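You operate a simulated robot arm through the tools that you are given. There is no shell and no other tool. Be economical: measure what you need, move in short steps, check, and stop when the job is done.

Carry out the task below with a simulated robot arm. There is one attempt and no reset: what you move stays moved.

TASK
Put the cream fuse that says "N4" from the top of the grey bench on the shelf under the red desk. Put the printer module labelled "N7" from the top of the grey bench on the green mat and the printer module that says "D3" on top of the small white carton there. Turn the tester rate knob to 2. Open the clips drawer, put the blue clip from the inside of the clips drawer on top of the red-banded small ream and shut the drawer again. Stack the cream block labelled "D4" from the top of the red desk on top of the cream block that says "N5". Press the printer five button three times. Any order will do.

It is judged by the outcome, as a careful person would: the job done as asked, and still so three seconds after it is handed in. It fails if anything else is knocked over, pushed out of place, dropped, spilled or broken.

THE ROBOT
A 7-joint arm with a two-finger parallel gripper on a trunk, on a base that drives. Base frame: it is fixed to the floor where the robot stands at the start and does not move with it; the origin is under the middle of the robot, x ahead of it, y to its left, z up; the surface under the hand at the start is at about z = 0.82. Units: m, rad, N and s.
Its first joint turns from -2.897 to 2.897 rad. Places, roughly: blue clip (3x3x3 cm) [-2.6, -1.2, 0.5]; clips drawer [-2.8, -1.2, 0.6]; cream block [-2.25, 3.25, 0.75]; cream fuse [0.75, 0, 0.75]; green mat [0.7, 2, 0.8]; printer five button [-1.8, 5.5, 1.1]; printer module [0.75, -0.25, 0.75]; red-banded small ream [-3.75, 1.25, 0.5]; shelf under the red desk (137x13 cm) [-1.64, 3.52, 0.52]; small white carton [0.75, 0, 0.75]; tester rate knob [0.6, -0.4, 0.9]. Payload 1.57 kg.
The TCP is the grasp point between the finger pads, 0.03 m short of the fingertips. In the tool frame z runs along the fingers and y along their closing line. The gripper opens to 0.08 m. The fingers are 0.017 m wide and 0.012 m thick; the gripper's body (0.04 by 0.082 m) begins 0.08 m behind the TCP.
Orientation is that of the tool frame in the base frame, as [roll, pitch, yaw] about the fixed x, y, z axes, in that order (R = Rz(yaw) Ry(pitch) Rx(roll)). With the fingers straight down and closing along the base's y, the tool's x points along the base's -x, its y along +y and its z along -z.

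THE INTERFACE
- The arm moves only by the tool step_arm. Its argument "targets" is a list of rows, each a list of 7 numbers: the turn, a rotation vector about the base's x, y, z in units of 6 degrees (1.0 is 6 degrees), then the shift along the base's x, y, z in units of 50 mm (1.0 is 50 mm), then the opening, from 0 (shut) to 1 (fully open). In form: [[wx, wy, wz, dx, dy, dz, grip], ...]. A call has 1 to 10 rows; each row shifts and turns the commanded pose from where the row before left it. A call with a number of a shift or a turn outside -1 to 1 is refused whole. Each row takes 0.2 s and may step no farther than 0.05 m and 0.15 rad from the row before; otherwise, or with a gripper value out of range, the whole call is refused. A pose out of reach is approached as far as the arm can. The call stops where the force on the tool passes 40 N (or 10 N more than at its start, if that is more) or the arm is blocked; 0.2 s more then pass. The fingers move at their own pace (about 0.153 m/s each) and stop on an object; they squeeze with about 34 N. The grip force told is the motor's: it shows also when the fingers shut on nothing. Time passes only in rows, and 0.2 s behind the last, so rows that do not move let the fingers close. It gives the time, the measured TCP pose, the force on the tool (base axes), the opening and the grip force at its end, in the units of the frame above (readings bear some noise), with the torque about the TCP (base axes, N m) and any sound that the robot's microphone picked up, and new pictures: "pictures" is both (left out), scene, wrist or none.
- Cameras (640 x 400 px; columns grow to the right, rows downward): "scene" is now at [-0.0113, 0.1708, 1.392]; the picture's right is [-0.19, -0.98, 0.00], its down [-0.36, 0.07, -0.93] and it looks along [0.91, -0.17, -0.37] (base axes); focal length 280 px, centre (320, 200). "wrist" rides on the gripper at [0.072, -0.007, -0.122] in the tool frame; the picture's right is [0.09, 1.00, 0.00], its down [-0.84, 0.08, -0.54] and it looks along [-0.54, 0.05, 0.84] (tool axes); focal length 238 px, centre (320, 200). There is no depth. A picture from a camera that has moved, and an enlarged one, comes with that camera's place and axes in the base frame and with its lens.
- base_move(legs): drives the robot by 1 to 6 legs, each [ahead, left, turn to the left] in m, m and rad, along the robot's own axes; the way and the turn of a leg run together, so that a leg with both is an arc; at most 1.5 m and 3.142 rad a leg. The arm and the cameras ride along, it lands a little off, and it stops where it bumps. It gives what a move gives, and a new picture of the scene camera.
- head_to(pan, tilt): turns the head with the scene camera to pan (to the left, within 2.496 rad either way) and tilt (down, from -0.506 to 1.204), counted from straight ahead of the robot. It gives what a move gives, and a new picture of the scene camera.
- close_up(camera, box): a new picture of the part [left, top, right, bottom] of that camera's present view, enlarged. No time passes.
- sign_off(): hands the job in; it is judged then, once.

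Go step by step. Nothing tells you exact positions but the pictures and the camera data: compare them with the known pose of the tool, close in by small moves and look again before you grip or let go. The budget is 207 turns and 260 pictures, counting those below and the enlarged ones. Unless the task says otherwise, let go and move clear before handing in.

The tools are called after "Emit:" by a JSON object that holds its "op" and its "data". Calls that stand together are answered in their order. step_arm: Moves the arm, as the interface text tells. Its arguments: {"type":"object","properties":{"targets":{"type":"array","items":{"type":"array","items":{"type":"number"}}},"pictures":{"type":"string","enum":["both","scene","wrist","none"]}},"required":["targets"]} The other tools are called the same way: base_move (legs) drives the base; head_to (pan, tilt) turns the head that bears the scene camera; close_up (camera, box) takes an enlarged picture of a part of a camera's view; sign_off () hands the job in.

At the start:

```text
t: 0.0
ee_pos: [0.6024, -0.1171, 1.1443]
tcp_rot: [3.139, 0.0, 3.141]
ft_force: [0.6, -0.4, 1.0]
ft_torque: [0.01, -0.02, 0.0]
finger_gap: 0.0799
grasp_force: 0.1
robot x, y, heading: [-0.0024, -0.0002, -0.002]
head pan, tilt: [-0.188, 0.379]
```

scene: 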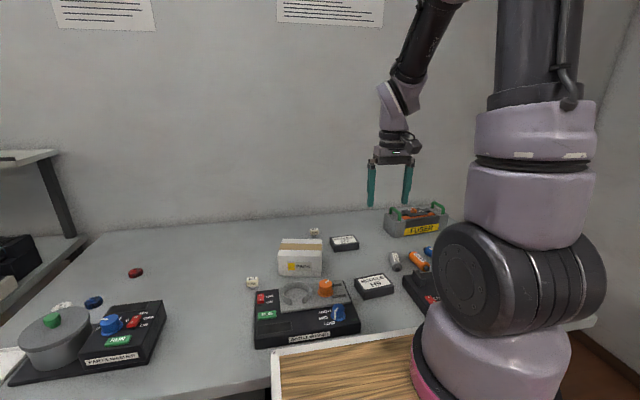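
wrist: 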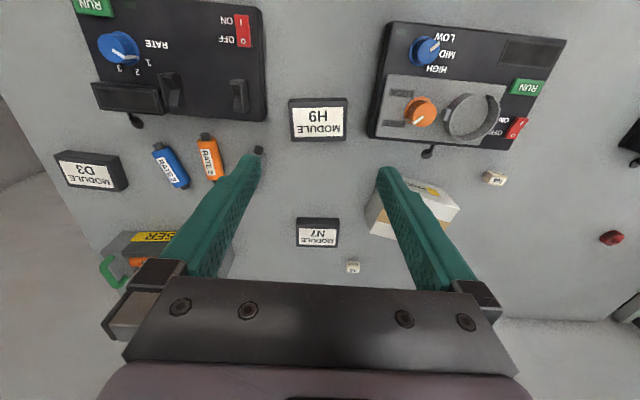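

The bench holds three modules, small cream fuses, a white carton and the device with the RATE knob. I'll read the labels first.

Emit:
{"op": "close_up", "data": {"camera": "wrist", "box": [40, 0, 360, 200]}}

Emit:
{"op": "close_up", "data": {"camera": "wrist", "box": [280, 140, 540, 300]}}

Emit:
{"op": "close_up", "data": {"camera": "scene", "box": [230, 200, 470, 350]}}

```text
2.00 times, centred on (200, 100) of wrist
camera zoom: at [0.5302, -0.1245, 1.2655], right [-0.09, 1.0, 0.0], down [0.84, 0.08, 0.54], along [0.54, 0.05, -0.84], focal length 477 px, centre (560, 400)
```

zoom: 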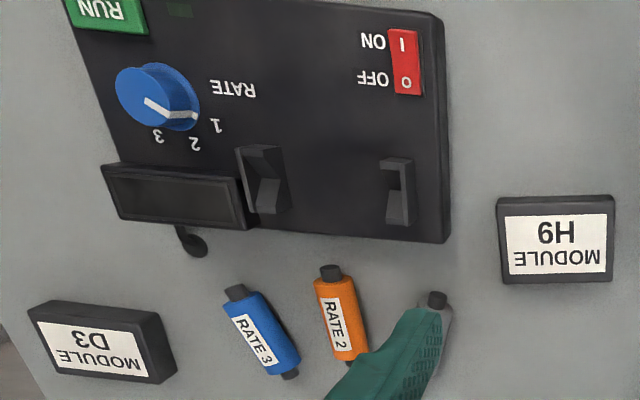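

```text
2.46 times, centred on (410, 220) of wrist
camera zoom: at [0.5302, -0.1245, 1.2655], right [-0.09, 1.0, 0.0], down [0.84, 0.08, 0.54], along [0.54, 0.05, -0.84], focal length 587 px, centre (98, 151)
```

zoom: 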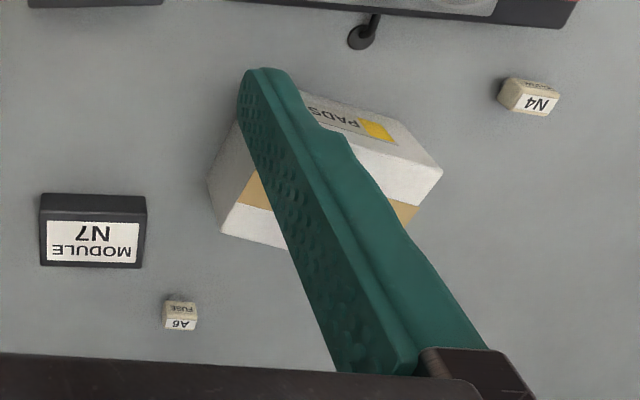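

```text
2.67 times, centred on (350, 275) of scene
camera zoom: at [-0.0113, 0.1708, 1.392], right [-0.19, -0.98, 0.0], down [-0.36, 0.07, -0.93], along [0.91, -0.17, -0.37], focal length 746 px, centre (240, 0)
```

zoom: 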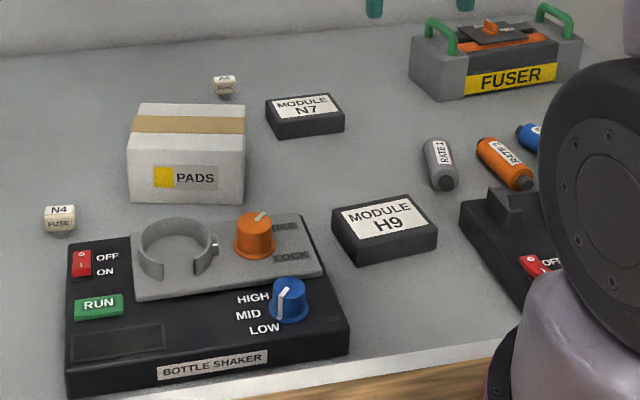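

N4 is near (0.72, 0.25), the PADS carton near (0.77, 0.08) and the rate knob near (0.55, -0.38). I'll start with the knob and hover over it.

Emit:
{"op": "step_arm", "data": {"targets": [[0, 0, 0, -0.16, -0.87, -0.3, 1], [0, 0, 0, -0.16, -0.87, -0.3, 1], [0, 0, 0, -0.16, -0.87, -0.3, 1], [0, 0, 0, -0.16, -0.87, -0.3, 1], [0, 0, 0, -0.16, -0.87, -0.3, 1], [0, 0, 0, -0.16, -0.87, -0.3, 1]]}}

```text
t: 1.4
ee_pos: [0.555, -0.3773, 1.0563]
tcp_rot: [-3.14, 0.001, -3.14]
ft_force: [-0.6, 0.4, -0.1]
ft_torque: [-0.07, 0.03, 0.01]
finger_gap: 0.08
grasp_force: 0.1
robot x, y, heading: [-0.0038, 0.0005, 0.007]
head pan, tilt: [-0.188, 0.379]
camera scene: at [-0.0114, 0.1714, 1.3919], right [-0.19, -0.98, 0.0], down [-0.36, 0.07, -0.93], along [0.91, -0.17, -0.37], focal length 280 px, centre (320, 200)
camera wrist: at [0.4836, -0.384, 1.1759], right [-0.09, 1.0, 0.0], down [0.84, 0.08, 0.54], along [0.54, 0.05, -0.84], focal length 238 px, centre (320, 200)
```

scene: 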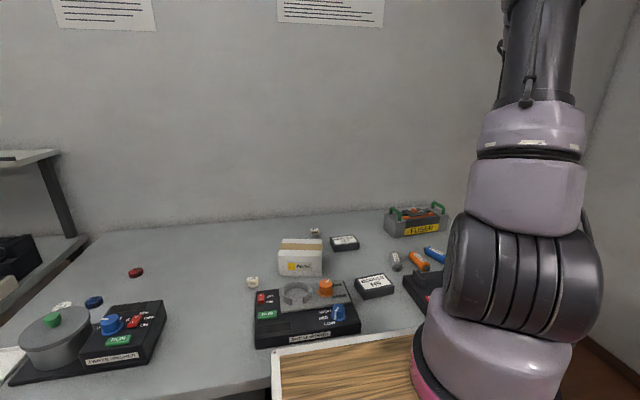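
wrist: 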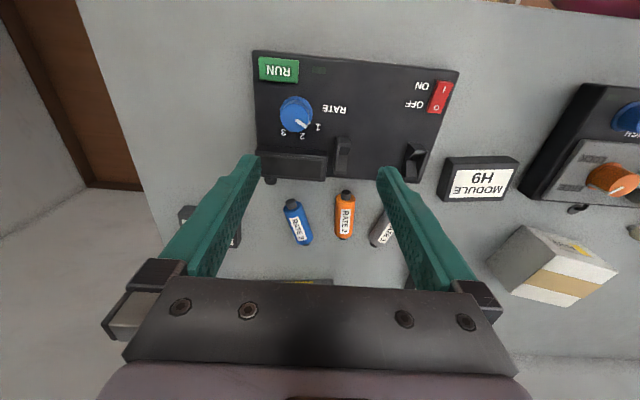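

Emit:
{"op": "close_up", "data": {"camera": "wrist", "box": [240, 50, 368, 180]}}

Emit:
{"op": "head_to", "data": {"pan": -0.6, "tilt": 0.7}}

```text
3.08 times, centred on (304, 115) of wrist
camera zoom: at [0.4836, -0.384, 1.1759], right [-0.09, 1.0, 0.0], down [0.84, 0.08, 0.54], along [0.54, 0.05, -0.84], focal length 733 px, centre (369, 462)
```

zoom: 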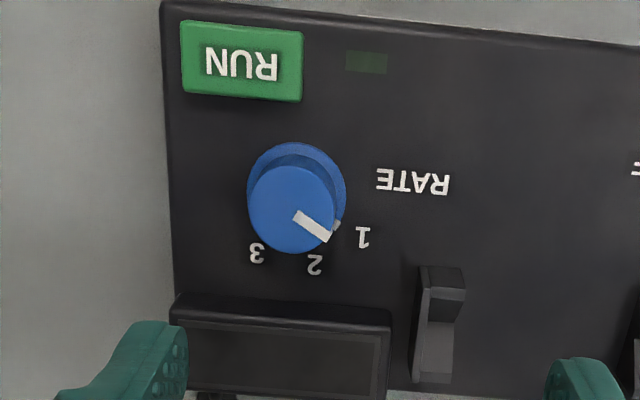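

```text
t: 2.3
ee_pos: [0.5547, -0.378, 1.0556]
tcp_rot: [-3.141, 0.0, -3.141]
ft_force: [0.0, -0.5, -0.3]
ft_torque: [-0.02, -0.01, 0.01]
finger_gap: 0.0801
grasp_force: 0.1
robot x, y, heading: [-0.0011, -0.0001, -0.004]
head pan, tilt: [-0.6, 0.7]
camera scene: at [-0.0324, 0.1402, 1.3631], right [-0.56, -0.83, 0.0], down [-0.53, 0.36, -0.77], along [0.63, -0.43, -0.64], focal length 280 px, centre (320, 200)
```

scene: 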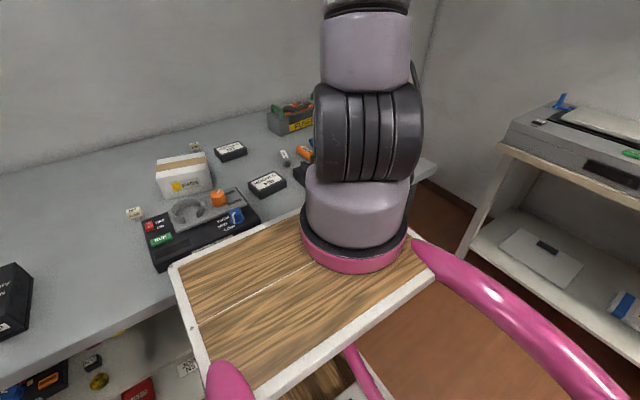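

The rate knob points at 1. Its centre is about (0.556, -0.408) with the top at z≈0.89, and it needs about -45° to reach 2. I'll pre-rotate the hand, move over it and lower partway.

Emit:
{"op": "step_arm", "data": {"targets": [[0, 0, 1, 0, -0.3, -0.3, 0.8], [0, 0, 1, 0, -0.29, -0.3, 0.8], [0, 0, 1, 0.03, 0, -0.6, 0.8], [0, 0, 1, 0, 0, -0.8, 0.8]]}}

```text
t: 3.3
ee_pos: [0.5555, -0.4063, 0.9539]
tcp_rot: [-3.142, -0.001, -2.721]
ft_force: [0.1, 0.0, 0.1]
ft_torque: [-0.04, -0.02, 0.02]
finger_gap: 0.064
grasp_force: 0.1
robot x, y, heading: [-0.0011, -0.0016, -0.002]
head pan, tilt: [-0.6, 0.7]
camera scene: at [-0.0327, 0.1406, 1.363], right [-0.56, -0.83, 0.0], down [-0.53, 0.36, -0.77], along [0.63, -0.43, -0.64], focal length 280 px, centre (320, 200)
camera wrist: at [0.4923, -0.4416, 1.0744], right [-0.49, 0.87, 0.0], down [0.73, 0.41, 0.54], along [0.47, 0.27, -0.84], focal length 238 px, centre (320, 200)
```

scene: 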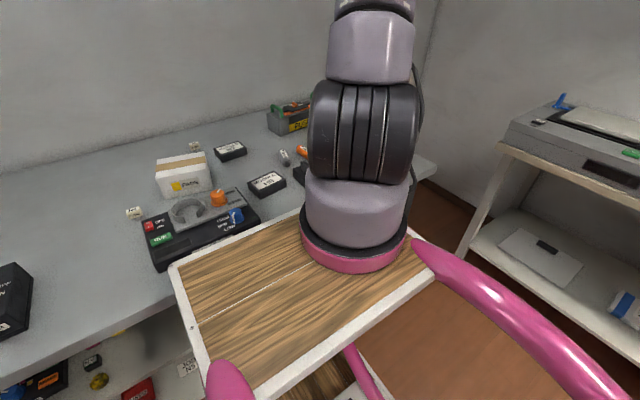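
wrist: 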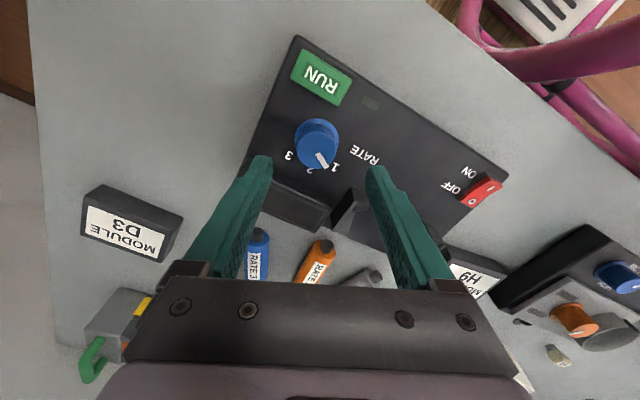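

Knob is centred between the fingers; lower and grip.

Emit:
{"op": "step_arm", "data": {"targets": [[0, 0, 0, 0, -0.05, -0.5, 0.8], [0, 0, 0, 0, 0, -0.5, 0.8], [0, 0, 0, 0, 0, 0, 0], [0, 0, 0, 0, 0, 0, 0]], "pictures": "wrist"}}

```text
t: 4.3
ee_pos: [0.5553, -0.4097, 0.9051]
tcp_rot: [3.14, 0.002, -2.723]
ft_force: [-6.1, 10.7, -6.6]
ft_torque: [0.19, -0.42, 0.05]
finger_gap: 0.0335
grasp_force: 41.1
robot x, y, heading: [0.0005, -0.0002, -0.002]
head pan, tilt: [-0.6, 0.7]
camera wrist: at [0.4929, -0.445, 1.0247], right [-0.49, 0.87, 0.0], down [0.73, 0.41, 0.54], along [0.47, 0.27, -0.84], focal length 238 px, centre (320, 200)
```

wrist: 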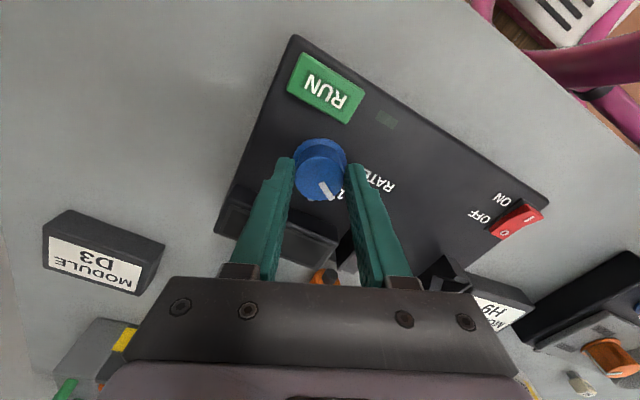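

Gripped. Now turn it -45°.

Emit:
{"op": "step_arm", "data": {"targets": [[0, 0, -1, 0, 0.03, 0, 0], [0, 0, -1, 0, 0, 0, 0], [0, 0, -1, 0, 0, 0, 0], [0, 0, -1, 0, 0, 0, 0], [0, 0, -1, 0, 0, 0, 0], [0, 0, -1, 0, 0, 0, 0], [0, 0, -1, 0, 0, 0, 0], [0, 0, -0.5, 0, 0, 0, 0], [0, 0, 0, 0, 0, 0, 0]], "pictures": "wrist"}}

Emit:
{"op": "close_up", "data": {"camera": "wrist", "box": [240, 100, 400, 220]}}

```text
t: 6.2
ee_pos: [0.556, -0.406, 0.9047]
tcp_rot: [3.138, -0.003, 2.776]
ft_force: [1.6, 3.1, 4.6]
ft_torque: [-0.16, 0.06, 0.0]
finger_gap: 0.0334
grasp_force: 41.7
robot x, y, heading: [0.0018, 0.0037, 0.003]
head pan, tilt: [-0.6, 0.7]
stopped in row 9: the force on the tool passed its limit at 40 N (the readings are from after the stop); the commanded pose is now the measured one
camera wrist: at [0.4863, -0.3871, 1.025], right [0.27, 0.96, 0.0], down [0.81, -0.23, 0.54], along [0.52, -0.14, -0.84], focal length 238 px, centre (320, 200)
```

wrist: 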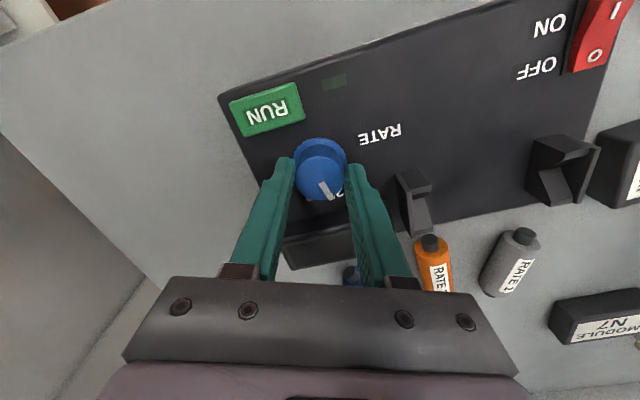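

```text
3.33 times, centred on (320, 160) of wrist
camera zoom: at [0.4863, -0.3871, 1.025], right [0.27, 0.96, 0.0], down [0.81, -0.23, 0.54], along [0.52, -0.14, -0.84], focal length 794 px, centre (320, 333)
```

zoom: 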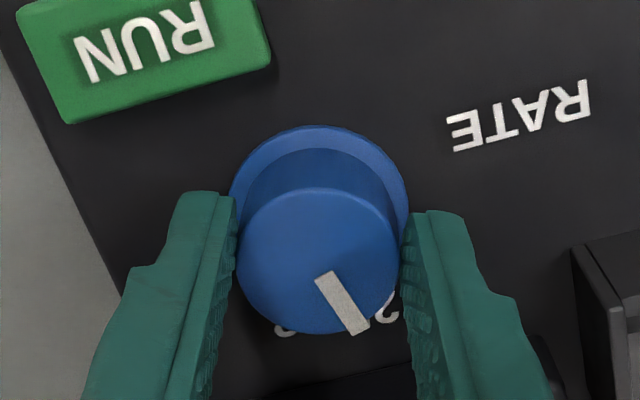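

The pointer is now at about 16°, which matches the 2 mark. Release partway, rise and check.

Emit:
{"op": "step_arm", "data": {"targets": [[0, 0, 0, 0, 0, 0, 0.6], [0, 0, 0, 0, 0, 0, 0.6], [0, 0, 0, 0, 0, 0.6, 0.6], [0, 0, 0, 0, 0, 1, 0.6], [0, 0, 0, 0, 0, 1, 0.6]], "pictures": "wrist"}}

Emit:
{"op": "close_up", "data": {"camera": "wrist", "box": [240, 80, 400, 200]}}

```text
t: 7.4
ee_pos: [0.5546, -0.4087, 1.0331]
tcp_rot: [3.139, -0.003, 2.776]
ft_force: [0.9, 0.5, 0.8]
ft_torque: [0.0, 0.0, 0.03]
finger_gap: 0.0479
grasp_force: 0.1
robot x, y, heading: [-0.0018, -0.0006, 0.006]
head pan, tilt: [-0.6, 0.7]
camera wrist: at [0.4866, -0.3893, 1.1541], right [0.27, 0.96, 0.0], down [0.81, -0.23, 0.54], along [0.52, -0.14, -0.84], focal length 238 px, centre (320, 200)
```

wrist: 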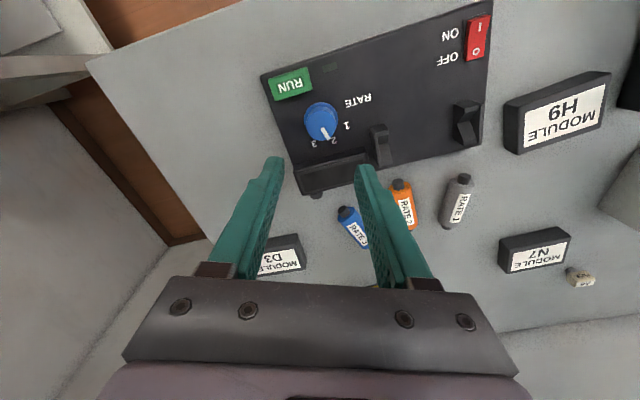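

```text
3.33 times, centred on (320, 140) of wrist
camera zoom: at [0.4866, -0.3893, 1.1541], right [0.27, 0.96, 0.0], down [0.81, -0.23, 0.54], along [0.52, -0.14, -0.84], focal length 794 px, centre (320, 400)
```

zoom: 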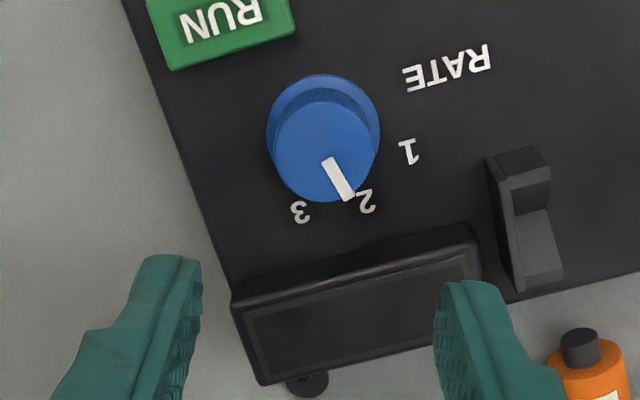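

Knob is at 2. Next is module D3; move over toward it to measure its pose.

Emit:
{"op": "step_arm", "data": {"targets": [[0, 0, 1, 0.6, -0.75, 0.2, 1], [0, 0, 1, 0.6, -0.75, 0, 1], [0, 0, 1, 0.6, -0.75, 0, 1], [0, 0, 0.5, 0.6, -0.75, 0, 1]], "pictures": "wrist"}}

Emit:
{"op": "close_up", "data": {"camera": "wrist", "box": [200, 80, 440, 230]}}

```text
t: 8.4
ee_pos: [0.6757, -0.5598, 1.0447]
tcp_rot: [3.139, -0.004, -3.141]
ft_force: [0.7, 0.0, 0.5]
ft_torque: [0.01, -0.01, 0.0]
finger_gap: 0.0799
grasp_force: 0.0
robot x, y, heading: [-0.0017, 0.001, 0.001]
head pan, tilt: [-0.6, 0.7]
camera wrist: at [0.6056, -0.5664, 1.1657], right [-0.09, 1.0, 0.0], down [0.84, 0.08, 0.54], along [0.54, 0.05, -0.84], focal length 238 px, centre (320, 200)
```

wrist: 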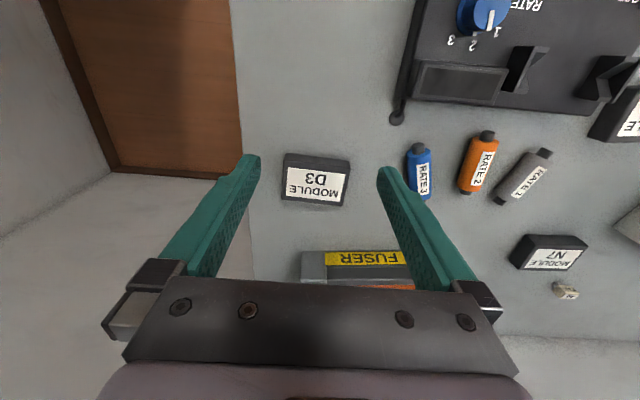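

```text
2.67 times, centred on (320, 155) of wrist
camera zoom: at [0.6056, -0.5664, 1.1657], right [-0.09, 1.0, 0.0], down [0.84, 0.08, 0.54], along [0.54, 0.05, -0.84], focal length 636 px, centre (320, 320)
```

zoom: 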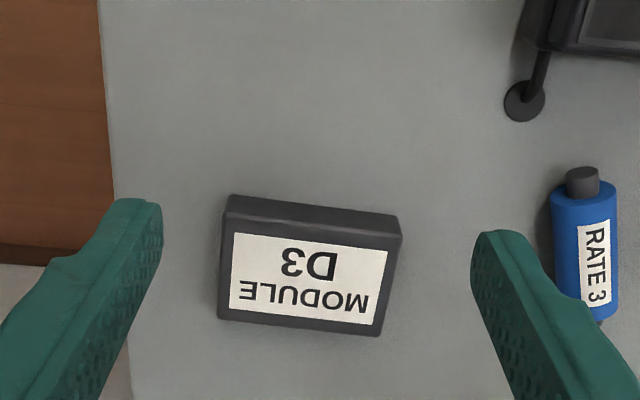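

D3 is about 10 x 6.7 cm, centred near (0.784, -0.558), so I must grip across x. I'll turn the hand 88° and move over it.

Emit:
{"op": "step_arm", "data": {"targets": [[0, 0, 1, 0.2, 0, 0, 1], [0, 0, 1, 0.2, 0, 0, 1], [0, 0, 1, 0.2, 0, 0, 1], [0, 0, 1, 0.2, 0, 0, 1], [0, 0, 1, 0.2, 0, 0, 1], [0, 0, 1, 0.2, 0, 0, 1], [0, 0, 1, 0.2, 0, 0, 1], [0, 0, 1, 0.2, 0.05, 0, 1], [0, 0, 1, 0.2, 0, 0, 1], [0, 0, 1, 0.2, 0, 0, 1]], "pictures": "none"}}

Emit:
{"op": "step_arm", "data": {"targets": [[0, 0, 1, 0.16, 0, 0, 1], [0, 0, 1, 0, 0, -0.5, 1], [0, 0, 1, 0, 0, -0.5, 1], [0, 0, 1, 0, 0, -0.5, 1], [0, 0, 0.67, 0, 0, -0.4, 1]]}}

```text
t: 10.6
ee_pos: [0.7755, -0.5542, 1.0457]
tcp_rot: [3.14, -0.003, -2.092]
ft_force: [-0.4, 0.2, 0.6]
ft_torque: [0.0, -0.05, -0.04]
finger_gap: 0.0797
grasp_force: 0.1
robot x, y, heading: [0.0018, 0.0, -0.002]
head pan, tilt: [-0.6, 0.7]
```

```text
t: 11.8
ee_pos: [0.7822, -0.5551, 0.9497]
tcp_rot: [3.141, -0.004, -1.604]
ft_force: [0.4, -0.4, -0.1]
ft_torque: [-0.01, -0.02, -0.02]
finger_gap: 0.08
grasp_force: 0.0
robot x, y, heading: [0.0, -0.0011, 0.003]
head pan, tilt: [-0.6, 0.7]
camera scene: at [-0.0326, 0.1404, 1.3631], right [-0.56, -0.83, 0.0], down [-0.53, 0.36, -0.76], along [0.63, -0.43, -0.64], focal length 280 px, centre (320, 200)
camera wrist: at [0.7886, -0.6268, 1.0698], right [-1.0, -0.06, 0.0], down [-0.05, 0.84, 0.54], along [-0.03, 0.54, -0.84], focal length 238 px, centre (320, 200)
```

scene: 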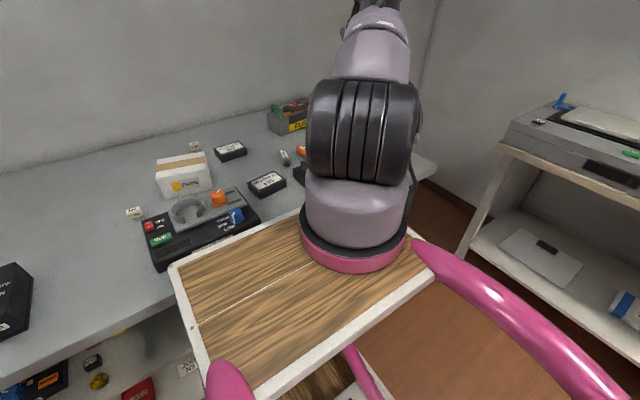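
wrist: 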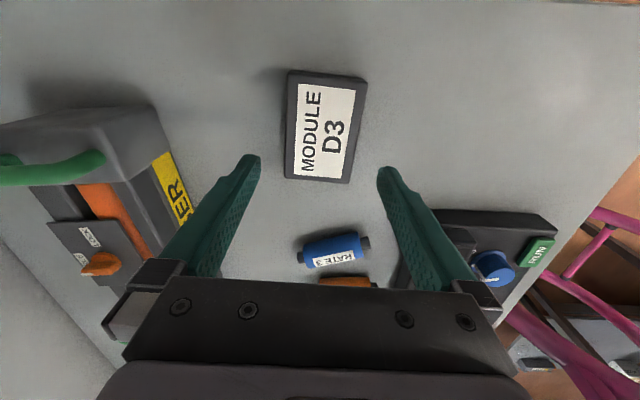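

Aligned. Descend around D3 and grip.

Emit:
{"op": "step_arm", "data": {"targets": [[0, 0, 0, 0, -0.1, -0.7, 1], [0, 0, 0, 0, 0, -0.7, 1], [0, 0, 0, 0, 0, -0.44, 1], [0, 0, 0, 0, 0, 0, 0], [0, 0, 0, 0, 0, 0, 0]], "pictures": "wrist"}}

```text
t: 13.0
ee_pos: [0.7836, -0.5588, 0.8566]
tcp_rot: [3.138, -0.004, -1.605]
ft_force: [-0.6, -0.5, 0.2]
ft_torque: [-0.01, -0.02, -0.02]
finger_gap: 0.0695
grasp_force: 34.0
robot x, y, heading: [-0.0007, 0.0002, -0.002]
head pan, tilt: [-0.6, 0.7]
camera wrist: at [0.7888, -0.6311, 0.977], right [-1.0, -0.06, 0.0], down [-0.05, 0.84, 0.54], along [-0.03, 0.54, -0.84], focal length 238 px, centre (320, 200)
```

wrist: 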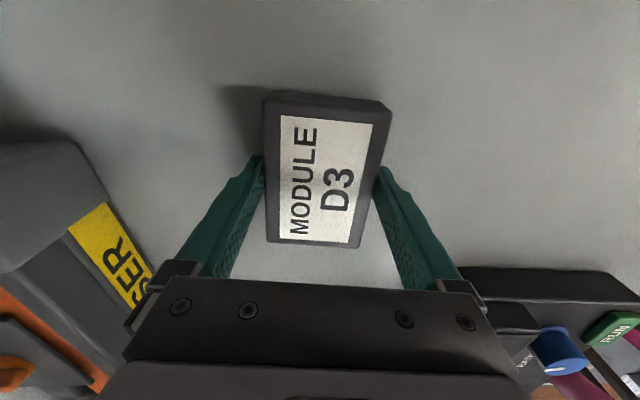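

D3 is held. Lift and carry toward the carton.

Emit:
{"op": "step_arm", "data": {"targets": [[0, 0, 0, 0, 0, 0.6, 0], [0, 0, 0, 0, 0, 1, 0], [0, 0, 0, 0, 0, 1, 0], [0, 0, 0, 0, 0, 1, 0], [0, 0, 0, 0, 0, 1, 0], [0, 0, 0, -0.1, 1, 0, 0], [0, 0, 0, -0.1, 1, 0, 0], [0, 0, 0, -0.1, 1, 0, 0], [0, 0, 0, 0, 1, 0, 0], [0, 0, 0, 0, 1, 0, 0]], "pictures": "none"}}

Emit:
{"op": "step_arm", "data": {"targets": [[0, 0, 0, 0, 1, 0, 0], [0, 0, 0, 0, 1, 0, 0], [0, 0, 0, 0, 1, 0, 0], [0, 0, 0, 0, 1, 0, 0], [0, 0, 0, 0, 1, 0, 0]]}}

```text
refused: row 6 steps farther than a row can; nothing moved
```

```text
t: 14.2
ee_pos: [0.7842, -0.309, 0.8563]
tcp_rot: [3.14, -0.005, -1.606]
ft_force: [0.5, 0.4, 0.2]
ft_torque: [0.09, -0.03, -0.02]
finger_gap: 0.0693
grasp_force: 34.2
robot x, y, heading: [0.0003, 0.0028, -0.002]
head pan, tilt: [-0.6, 0.7]
camera scene: at [-0.0325, 0.1399, 1.3631], right [-0.57, -0.82, 0.0], down [-0.53, 0.36, -0.76], along [0.63, -0.43, -0.64], focal length 280 px, centre (320, 200)
camera wrist: at [0.7888, -0.3807, 0.977], right [-1.0, -0.05, 0.0], down [-0.04, 0.84, 0.54], along [-0.03, 0.54, -0.84], focal length 238 px, centre (320, 200)
```

scene: 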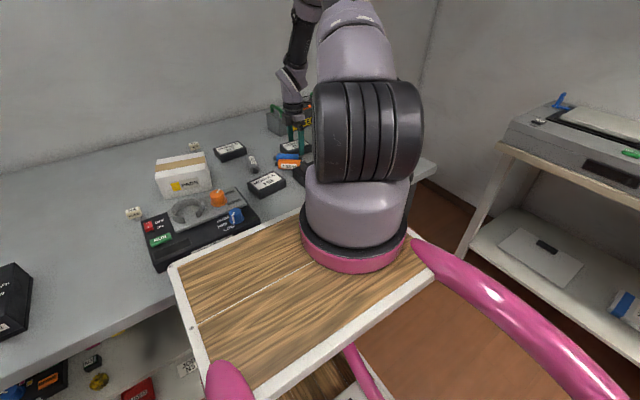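
wrist: 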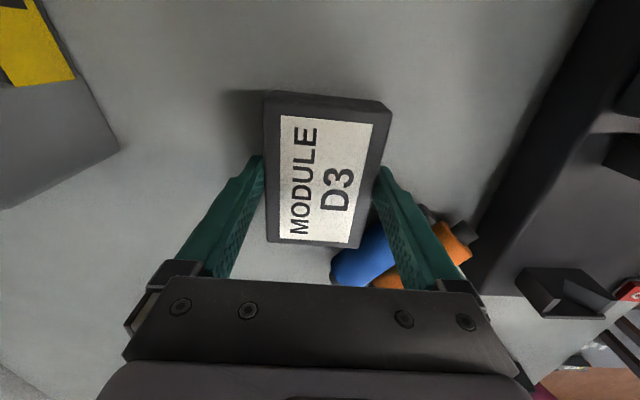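

A mistake: the lift was refused, but the sideways move I'd sent alongside it still ran, so D3 slid along the bench and pushed the RATE 3 and RATE 2 batteries. I have their original poses from earlier pictures and will put them back. From here I'll send moves one at a time. First I lift straight up.

Emit:
{"op": "step_arm", "data": {"targets": [[0, 0, 0, 0, 0, 0.5, 0], [0, 0, 0, 0, 0, 0.98, 0], [0, 0, 0, 0, 0, 0.98, 0], [0, 0, 0, 0, 0, 0.98, 0], [0, 0, 0, 0, 0, 0.98, 0]]}}

```text
t: 15.4
ee_pos: [0.7827, -0.311, 1.0789]
tcp_rot: [3.137, -0.002, -1.604]
ft_force: [0.5, -0.1, -2.3]
ft_torque: [0.0, 0.02, 0.02]
finger_gap: 0.0695
grasp_force: 34.1
robot x, y, heading: [0.0008, -0.0027, 0.001]
head pan, tilt: [-0.6, 0.7]
camera scene: at [-0.0318, 0.1401, 1.3631], right [-0.56, -0.83, 0.0], down [-0.53, 0.36, -0.76], along [0.63, -0.43, -0.64], focal length 280 px, centre (320, 200)
camera wrist: at [0.7873, -0.3816, 1.2002], right [-1.0, -0.06, 0.0], down [-0.05, 0.84, 0.54], along [-0.04, 0.54, -0.84], focal length 238 px, centre (320, 200)
```

scene: 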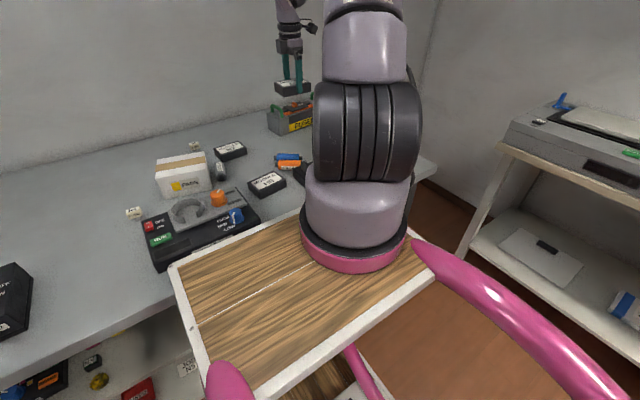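
wrist: 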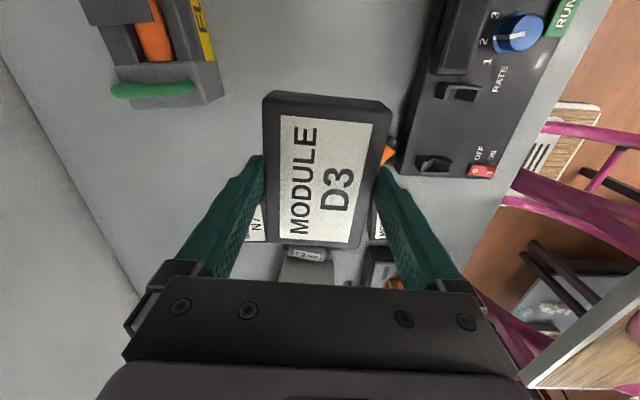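

RATE 1 also rolled up against the carton; the carton and the other modules look unmoved. I'll place D3 on the carton first (centre ≈ (0.807, 0.084), top ≈ 0.893), then restore the batteries.

Emit:
{"op": "step_arm", "data": {"targets": [[0, 0, -0.3, 0.05, 0.9, 0, 0], [0, 0, -0.3, 0.05, 0.9, 0, 0], [0, 0, -0.3, 0.05, 0.9, 0, 0], [0, 0, -0.3, 0.05, 0.9, 0, 0], [0, 0, -0.3, 0.05, 0.9, 0, 0], [0, 0, 0, 0.05, 0.8, 0, 0], [0, 0, 0, 0.05, 0.6, 0, 0]]}}

```text
t: 17.0
ee_pos: [0.8014, -0.016, 1.0794]
tcp_rot: [3.139, -0.004, -1.765]
ft_force: [0.8, -0.3, -2.5]
ft_torque: [0.03, -0.01, 0.0]
finger_gap: 0.0693
grasp_force: 33.4
robot x, y, heading: [-0.0013, 0.0019, 0.005]
head pan, tilt: [-0.6, 0.7]
camera scene: at [-0.0324, 0.14, 1.3631], right [-0.57, -0.82, 0.0], down [-0.53, 0.36, -0.76], along [0.63, -0.43, -0.64], focal length 280 px, centre (320, 200)
camera wrist: at [0.7942, -0.0871, 1.1998], right [-0.99, 0.1, 0.0], down [0.09, 0.84, 0.54], along [0.05, 0.54, -0.84], focal length 238 px, centre (320, 200)
```

scene: 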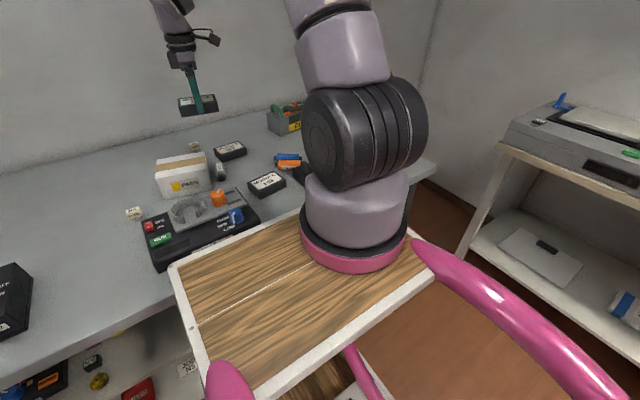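
wrist: 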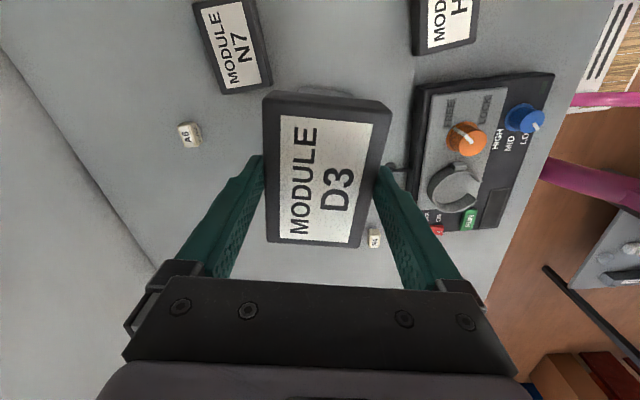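

Move over the carton centre and lower partway; point the head at it to check.

Emit:
{"op": "step_arm", "data": {"targets": [[0, 0, 0, 0.05, 0.7, 0, 0], [0, 0, 0, 0.05, 0.7, 0, 0], [0, 0, 0, 0, 0.6, -0.6, 0], [0, 0, 0, 0, 0, -0.8, 0], [0, 0, 0, 0, 0, -0.8, 0]], "pictures": "wrist"}}

Emit:
{"op": "head_to", "data": {"pan": -0.1, "tilt": 0.5}}

Emit:
{"op": "close_up", "data": {"camera": "scene", "box": [230, 120, 420, 260]}}

```text
t: 18.2
ee_pos: [0.8076, 0.087, 0.9687]
tcp_rot: [3.139, -0.004, -1.764]
ft_force: [0.7, 0.5, -1.6]
ft_torque: [0.0, -0.02, 0.01]
finger_gap: 0.0693
grasp_force: 33.7
robot x, y, heading: [0.005, 0.0029, 0.001]
head pan, tilt: [-0.6, 0.7]
camera wrist: at [0.8012, 0.016, 1.0895], right [-0.99, 0.1, 0.0], down [0.09, 0.84, 0.54], along [0.05, 0.54, -0.84], focal length 238 px, centre (320, 200)
```

wrist: 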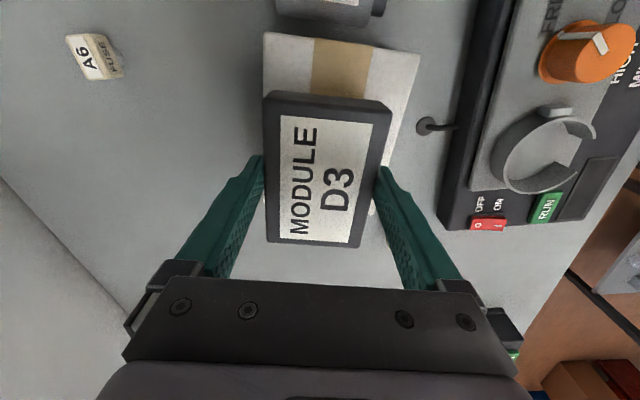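

```text
t: 19.1
ee_pos: [0.8073, 0.0881, 0.9694]
tcp_rot: [3.138, -0.003, -1.763]
ft_force: [0.8, -0.3, -0.6]
ft_torque: [0.02, -0.03, -0.03]
finger_gap: 0.0697
grasp_force: 34.0
robot x, y, heading: [-0.0015, -0.0013, 0.005]
head pan, tilt: [-0.099, 0.499]
camera scene: at [-0.0119, 0.1793, 1.3808], right [-0.1, -0.99, 0.0], down [-0.48, 0.05, -0.88], along [0.87, -0.09, -0.48], focal length 280 px, centre (320, 200)
```

scene: 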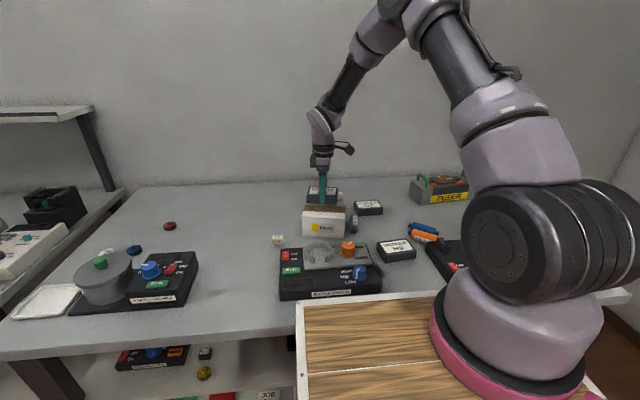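

```text
2.86 times, centred on (325, 190) of scene
camera zoom: at [-0.0119, 0.1793, 1.3808], right [-0.1, -0.99, 0.0], down [-0.48, 0.05, -0.88], along [0.87, -0.09, -0.48], focal length 799 px, centre (306, 229)
```

zoom: 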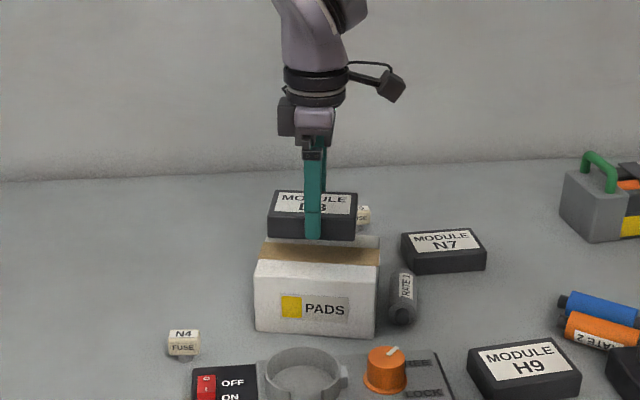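

The module sits well over the carton. Lower gently.

Emit:
{"op": "step_arm", "data": {"targets": [[0, 0, 0, -0.12, -0.04, -0.3, 0], [0, 0, 0, 0, 0, -0.2, 0], [0, 0, 0, 0, 0, -0.1, 0], [0, 0, 0, 0, 0, -0.08, 0]], "pictures": "none"}}

Emit:
{"op": "close_up", "data": {"camera": "scene", "box": [280, 150, 380, 250]}}

```text
t: 20.1
ee_pos: [0.8014, 0.0832, 0.9366]
tcp_rot: [-3.141, 0.0, -1.762]
ft_force: [-3.8, -1.9, 22.6]
ft_torque: [-0.26, 0.44, -0.12]
finger_gap: 0.0692
grasp_force: 33.8
robot x, y, heading: [0.0023, 0.0028, -0.001]
head pan, tilt: [-0.099, 0.499]
```

```text
4.00 times, centred on (330, 200) of scene
camera zoom: at [-0.0129, 0.1792, 1.3808], right [-0.1, -1.0, 0.0], down [-0.48, 0.05, -0.88], along [0.87, -0.09, -0.48], focal length 1119 px, centre (280, 200)
```

zoom: 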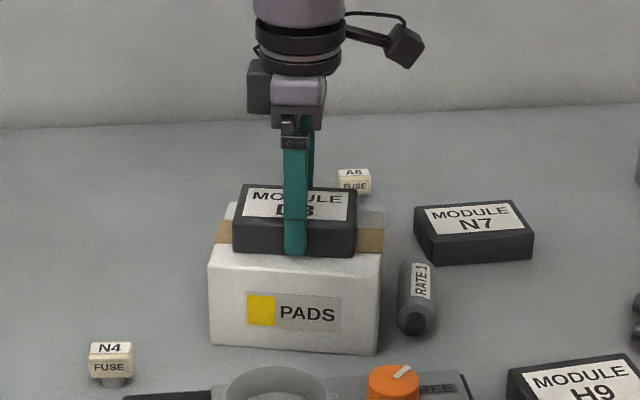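

Contact, but the module sits toward the front edge of the carton. Raise slightly, shift 12 mm back and lower again.

Emit:
{"op": "step_arm", "data": {"targets": [[0, 0, 0, 0, 0, 0.2, 0], [0, 0, 0, 0.26, 0.04, 0, 0], [0, 0, 0, 0, 0, -0.12, 0], [0, 0, 0, 0, 0, -0.06, 0]], "pictures": "none"}}

Emit:
{"op": "close_up", "data": {"camera": "scene", "box": [280, 150, 380, 250]}}

```text
t: 21.1
ee_pos: [0.8135, 0.086, 0.9369]
tcp_rot: [3.14, -0.001, -1.763]
ft_force: [-5.7, -2.3, 15.6]
ft_torque: [0.0, 0.0, 0.03]
finger_gap: 0.0692
grasp_force: 33.8
robot x, y, heading: [-0.0003, -0.0004, 0.0]
head pan, tilt: [-0.099, 0.499]
```

```text
4.00 times, centred on (330, 200) of scene
camera zoom: at [-0.0127, 0.1793, 1.3808], right [-0.1, -1.0, 0.0], down [-0.48, 0.05, -0.88], along [0.87, -0.09, -0.48], focal length 1119 px, centre (280, 200)
```

zoom: 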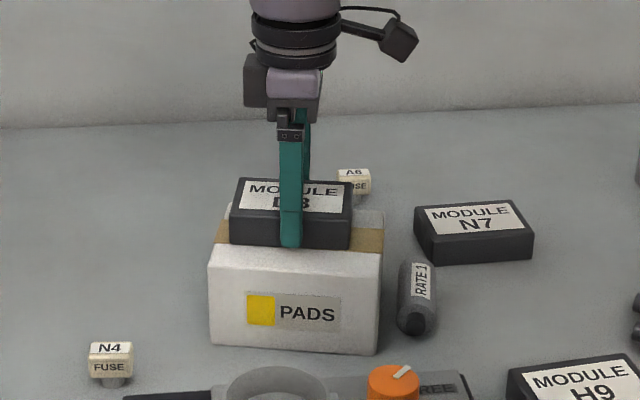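

Good placement. Release and rise.

Emit:
{"op": "step_arm", "data": {"targets": [[0, 0, 0, 0, 0, 0, 1], [0, 0, 0, 0, 0, 0, 1], [0, 0, 0, 0, 0, 0.5, 1], [0, 0, 0, 0, 0, 0.98, 1], [0, 0, 0, 0, 0, 0.98, 1]], "pictures": "wrist"}}

Emit:
{"op": "close_up", "data": {"camera": "scene", "box": [280, 150, 480, 290]}}

```text
t: 22.4
ee_pos: [0.8148, 0.0866, 1.0598]
tcp_rot: [3.138, -0.003, -1.763]
ft_force: [0.1, 1.0, 0.5]
ft_torque: [0.01, 0.07, 0.02]
finger_gap: 0.0801
grasp_force: 0.1
robot x, y, heading: [0.0014, -0.0003, 0.001]
head pan, tilt: [-0.099, 0.499]
camera wrist: at [0.8081, 0.0143, 1.1789], right [-1.0, 0.1, 0.0], down [0.09, 0.84, 0.54], along [0.05, 0.54, -0.84], focal length 238 px, centre (320, 200)
```

wrist: 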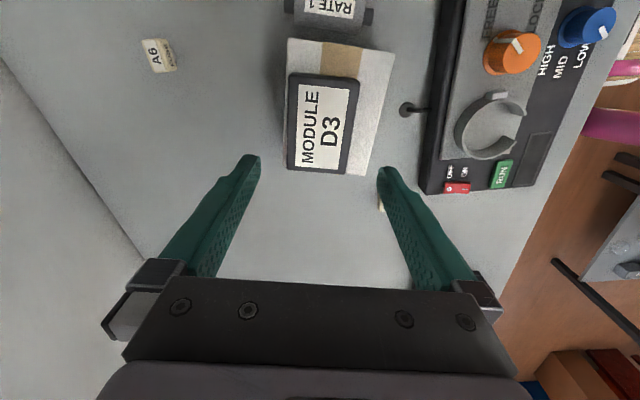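

```text
2.86 times, centred on (380, 220) of scene
camera zoom: at [-0.0115, 0.1794, 1.3808], right [-0.1, -1.0, 0.0], down [-0.48, 0.05, -0.88], along [0.87, -0.09, -0.48], focal length 799 px, centre (149, 143)
```

zoom: 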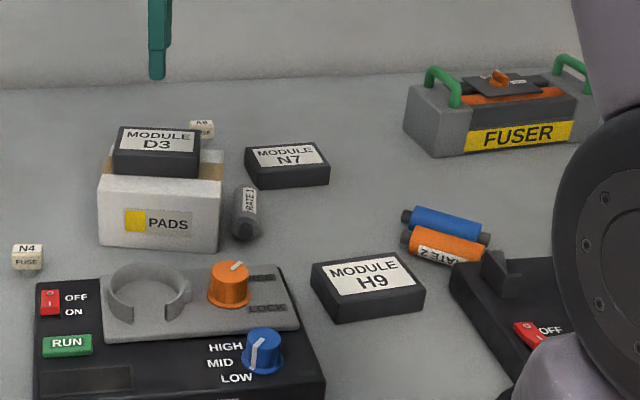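

D3 rests fully on the carton. Now the batteries: move over to see where they are.

Emit:
{"op": "step_arm", "data": {"targets": [[0, 0, 0.3, -0.2, -0.9, 0, 1], [0, 0, 0.3, -0.2, -0.9, 0, 1], [0, 0, 0.3, -0.2, -0.9, 0, 1], [0, 0, 0.3, -0.2, -0.9, 0, 1], [0, 0, 0.3, -0.2, -0.9, 0, 1], [0, 0, 0.3, -0.2, -0.9, 0, 1], [0, 0, 0.1, -0.2, -0.9, 0, 1], [0, 0, 0, -0.2, -0.9, 0, 1], [0, 0, 0, -0.2, -0.9, 0, 1]], "pictures": "wrist"}}

Emit:
{"op": "close_up", "data": {"camera": "wrist", "box": [220, 100, 420, 280]}}

```text
t: 24.4
ee_pos: [0.7224, -0.3174, 1.0583]
tcp_rot: [3.137, -0.003, -1.562]
ft_force: [1.2, 1.3, -0.9]
ft_torque: [-0.09, 0.03, 0.02]
finger_gap: 0.08
grasp_force: 0.1
robot x, y, heading: [0.0016, -0.0001, 0.0]
head pan, tilt: [-0.099, 0.499]
camera wrist: at [0.7306, -0.3886, 1.1781], right [-0.99, -0.1, 0.0], down [-0.08, 0.84, 0.54], along [-0.06, 0.54, -0.84], focal length 238 px, centre (320, 200)
```

wrist: 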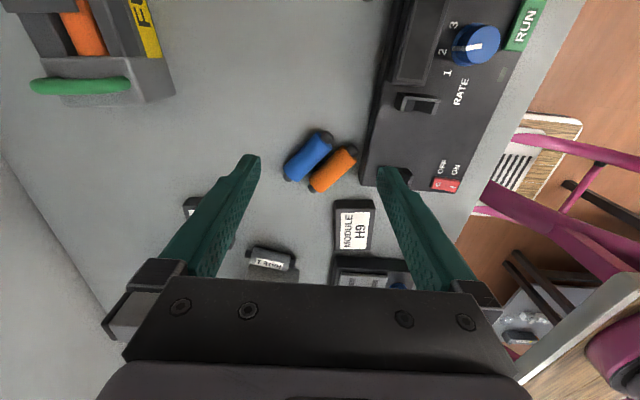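

```text
2.22 times, centred on (320, 190) of wrist
camera zoom: at [0.7306, -0.3886, 1.1781], right [-0.99, -0.1, 0.0], down [-0.08, 0.84, 0.54], along [-0.06, 0.54, -0.84], focal length 530 px, centre (320, 222)
```

zoom: 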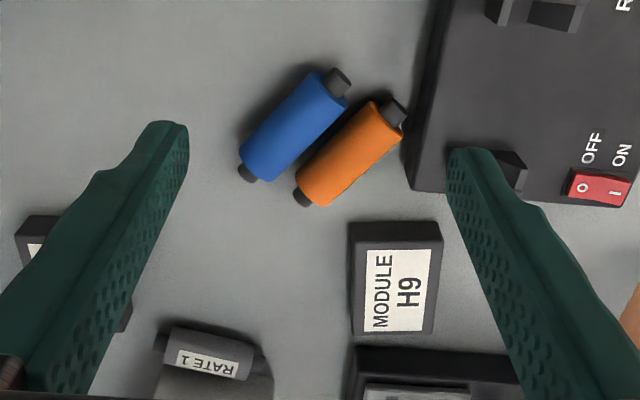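

The batteries' current and original poses are worked out. Blue is now at (0.733, -0.243) with its axis at 51°, and it goes back to (0.757, -0.398) at 19.5°. Align the hand over blue.

Emit:
{"op": "step_arm", "data": {"targets": [[0, 0, -1, 0.05, 0.2, -0.2, 0.6], [0, 0, -1, 0.05, 0.2, -0.3, 0.6], [0, 0, -1, 0.05, 0.2, -0.3, 0.6], [0, 0, -1, 0.05, 0.2, -0.3, 0.6], [0, 0, -1, 0.05, 0.2, -0.3, 0.6], [0, 0, -1, 0.05, 0.2, -0.3, 0.6], [0, 0, -0.5, 0, 0.2, -0.4, 0.6]], "pictures": "wrist"}}

Emit:
{"op": "close_up", "data": {"camera": "wrist", "box": [220, 60, 420, 200]}}

```text
t: 25.9
ee_pos: [0.7354, -0.2484, 0.9553]
tcp_rot: [3.141, -0.004, -2.246]
ft_force: [-0.8, -0.4, 0.1]
ft_torque: [0.0, -0.01, 0.01]
finger_gap: 0.0481
grasp_force: 0.1
robot x, y, heading: [-0.0037, -0.0003, -0.001]
head pan, tilt: [-0.099, 0.499]
camera wrist: at [0.6978, -0.3089, 1.0752], right [-0.83, 0.55, 0.0], down [0.46, 0.7, 0.54], along [0.3, 0.45, -0.84], focal length 238 px, centre (320, 200)
```

wrist: 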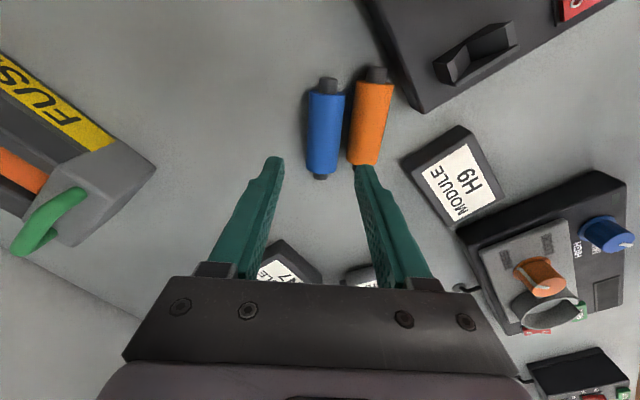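

```text
2.86 times, centred on (320, 130) of wrist
camera zoom: at [0.6978, -0.3089, 1.0752], right [-0.83, 0.55, 0.0], down [0.46, 0.7, 0.54], along [0.3, 0.45, -0.84], focal length 681 px, centre (320, 400)
```

zoom: 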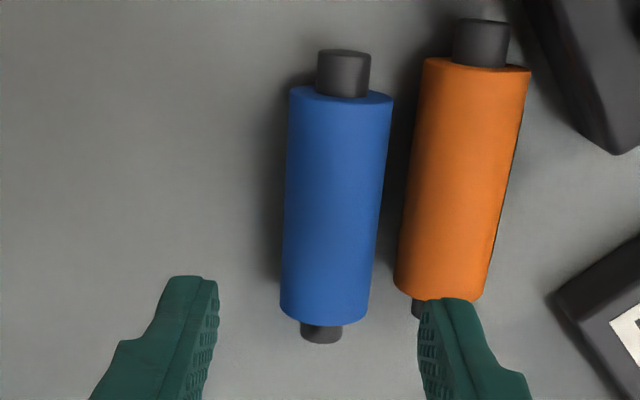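

Blue's pose is confirmed, with a ~10 mm gap to orange. Shift slightly and descend with the inner finger in the gap.

Emit:
{"op": "step_arm", "data": {"targets": [[0, 0, 0, 0.1, -0.08, -0.6, 0.6], [0, 0, 0, 0, 0, -0.6, 0.6], [0, 0, 0, 0, 0, -0.4, 0.6], [0, 0, 0, 0, 0, -0.38, 0.6]], "pictures": "wrist"}}

```text
t: 26.9
ee_pos: [0.7434, -0.2535, 0.8555]
tcp_rot: [3.14, -0.003, -2.244]
ft_force: [-0.2, 0.9, -0.3]
ft_torque: [0.02, -0.03, -0.02]
finger_gap: 0.0479
grasp_force: 0.0
robot x, y, heading: [0.0009, -0.0015, -0.004]
head pan, tilt: [-0.099, 0.499]
camera wrist: at [0.7044, -0.3136, 0.9757], right [-0.84, 0.55, 0.0], down [0.46, 0.7, 0.54], along [0.29, 0.45, -0.84], focal length 238 px, centre (320, 200)
```

wrist: 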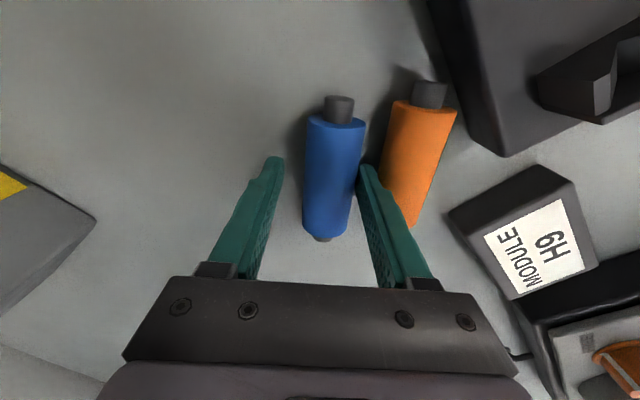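

Inner finger is in the gap without contact. Close.

Emit:
{"op": "step_arm", "data": {"targets": [[0, 0, 0, -0.05, 0.04, 0, 0.4], [0, 0, 0, 0, 0, 0, 0], [0, 0, 0, 0, 0, 0, 0]], "pictures": "none"}}

Emit:
{"op": "step_arm", "data": {"targets": [[0, 0, 0, 0, 0, 0.5, 0], [0, 0, 0, 0, 0, 0.9, 0], [0, 0, 0, 0, 0, 0.9, 0]], "pictures": "wrist"}}

```text
t: 27.8
ee_pos: [0.7404, -0.2507, 0.8561]
tcp_rot: [3.139, -0.002, -2.246]
ft_force: [0.0, -0.2, 0.5]
ft_torque: [-0.03, -0.02, 0.0]
finger_gap: 0.0329
grasp_force: 34.3
robot x, y, heading: [-0.0005, 0.0004, -0.0]
head pan, tilt: [-0.099, 0.499]
```

```text
t: 28.6
ee_pos: [0.741, -0.2512, 0.97]
tcp_rot: [3.136, -0.002, -2.242]
ft_force: [-0.3, 0.9, -1.7]
ft_torque: [0.05, 0.04, 0.01]
finger_gap: 0.033
grasp_force: 34.5
robot x, y, heading: [0.0003, 0.0011, 0.005]
head pan, tilt: [-0.099, 0.499]
camera wrist: at [0.7021, -0.3119, 1.0896], right [-0.84, 0.55, 0.0], down [0.46, 0.7, 0.54], along [0.29, 0.45, -0.84], focal length 238 px, centre (320, 200)
```

wrist: 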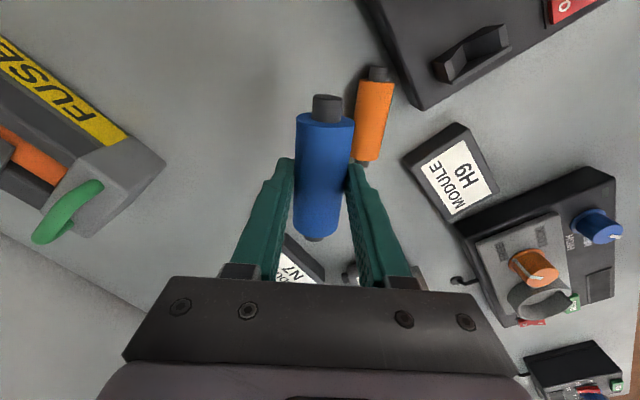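

Blue is held. Carry it to its original spot and turn it to its original heading.

Emit:
{"op": "step_arm", "data": {"targets": [[0, 0, -0.9, 0.053, -0.49, 0, 0], [0, 0, -0.9, 0.053, -0.49, 0, 0], [0, 0, -0.9, 0.053, -0.49, 0, 0], [0, 0, -0.9, 0.053, -0.49, 0, 0], [0, 0, -0.9, 0.053, -0.49, 0, 0], [0, 0, -0.9, 0.053, -0.49, 0, 0]], "pictures": "none"}}

Emit:
{"op": "step_arm", "data": {"targets": [[0, 0, 0, 0, 0, -0.7, 0], [0, 0, 0, 0, 0, -0.7, 0], [0, 0, 0, 0, 0, -0.5, 0], [0, 0, 0, 0, 0, -0.2, 0], [0, 0, 0, 0, 0, -0.1, 0]], "pictures": "wrist"}}

```text
t: 29.9
ee_pos: [0.7551, -0.3992, 0.9704]
tcp_rot: [3.138, -0.005, -2.808]
ft_force: [-0.1, -0.5, -0.8]
ft_torque: [0.0, -0.02, 0.0]
finger_gap: 0.0329
grasp_force: 34.3
robot x, y, heading: [0.0005, 0.0019, 0.001]
head pan, tilt: [-0.099, 0.499]
```

```text
t: 31.1
ee_pos: [0.7575, -0.3984, 0.8599]
tcp_rot: [3.14, -0.003, -2.809]
ft_force: [0.1, -0.9, -0.2]
ft_torque: [-0.01, 0.01, 0.01]
finger_gap: 0.033
grasp_force: 33.8
robot x, y, heading: [-0.0012, 0.0013, -0.004]
head pan, tilt: [-0.099, 0.499]
camera wrist: at [0.6913, -0.429, 0.9799], right [-0.41, 0.91, 0.0], down [0.77, 0.34, 0.54], along [0.49, 0.22, -0.84], focal length 238 px, centre (320, 200)
```

wrist: 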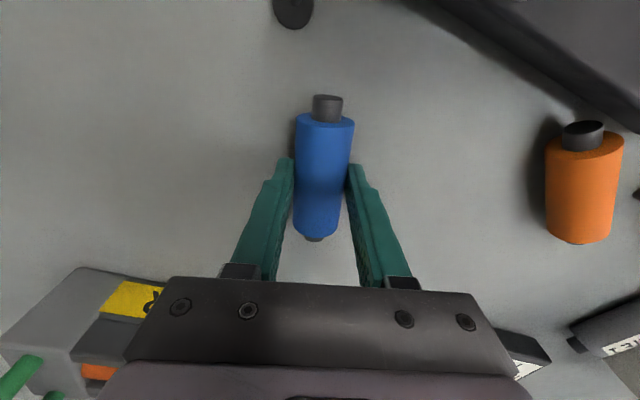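

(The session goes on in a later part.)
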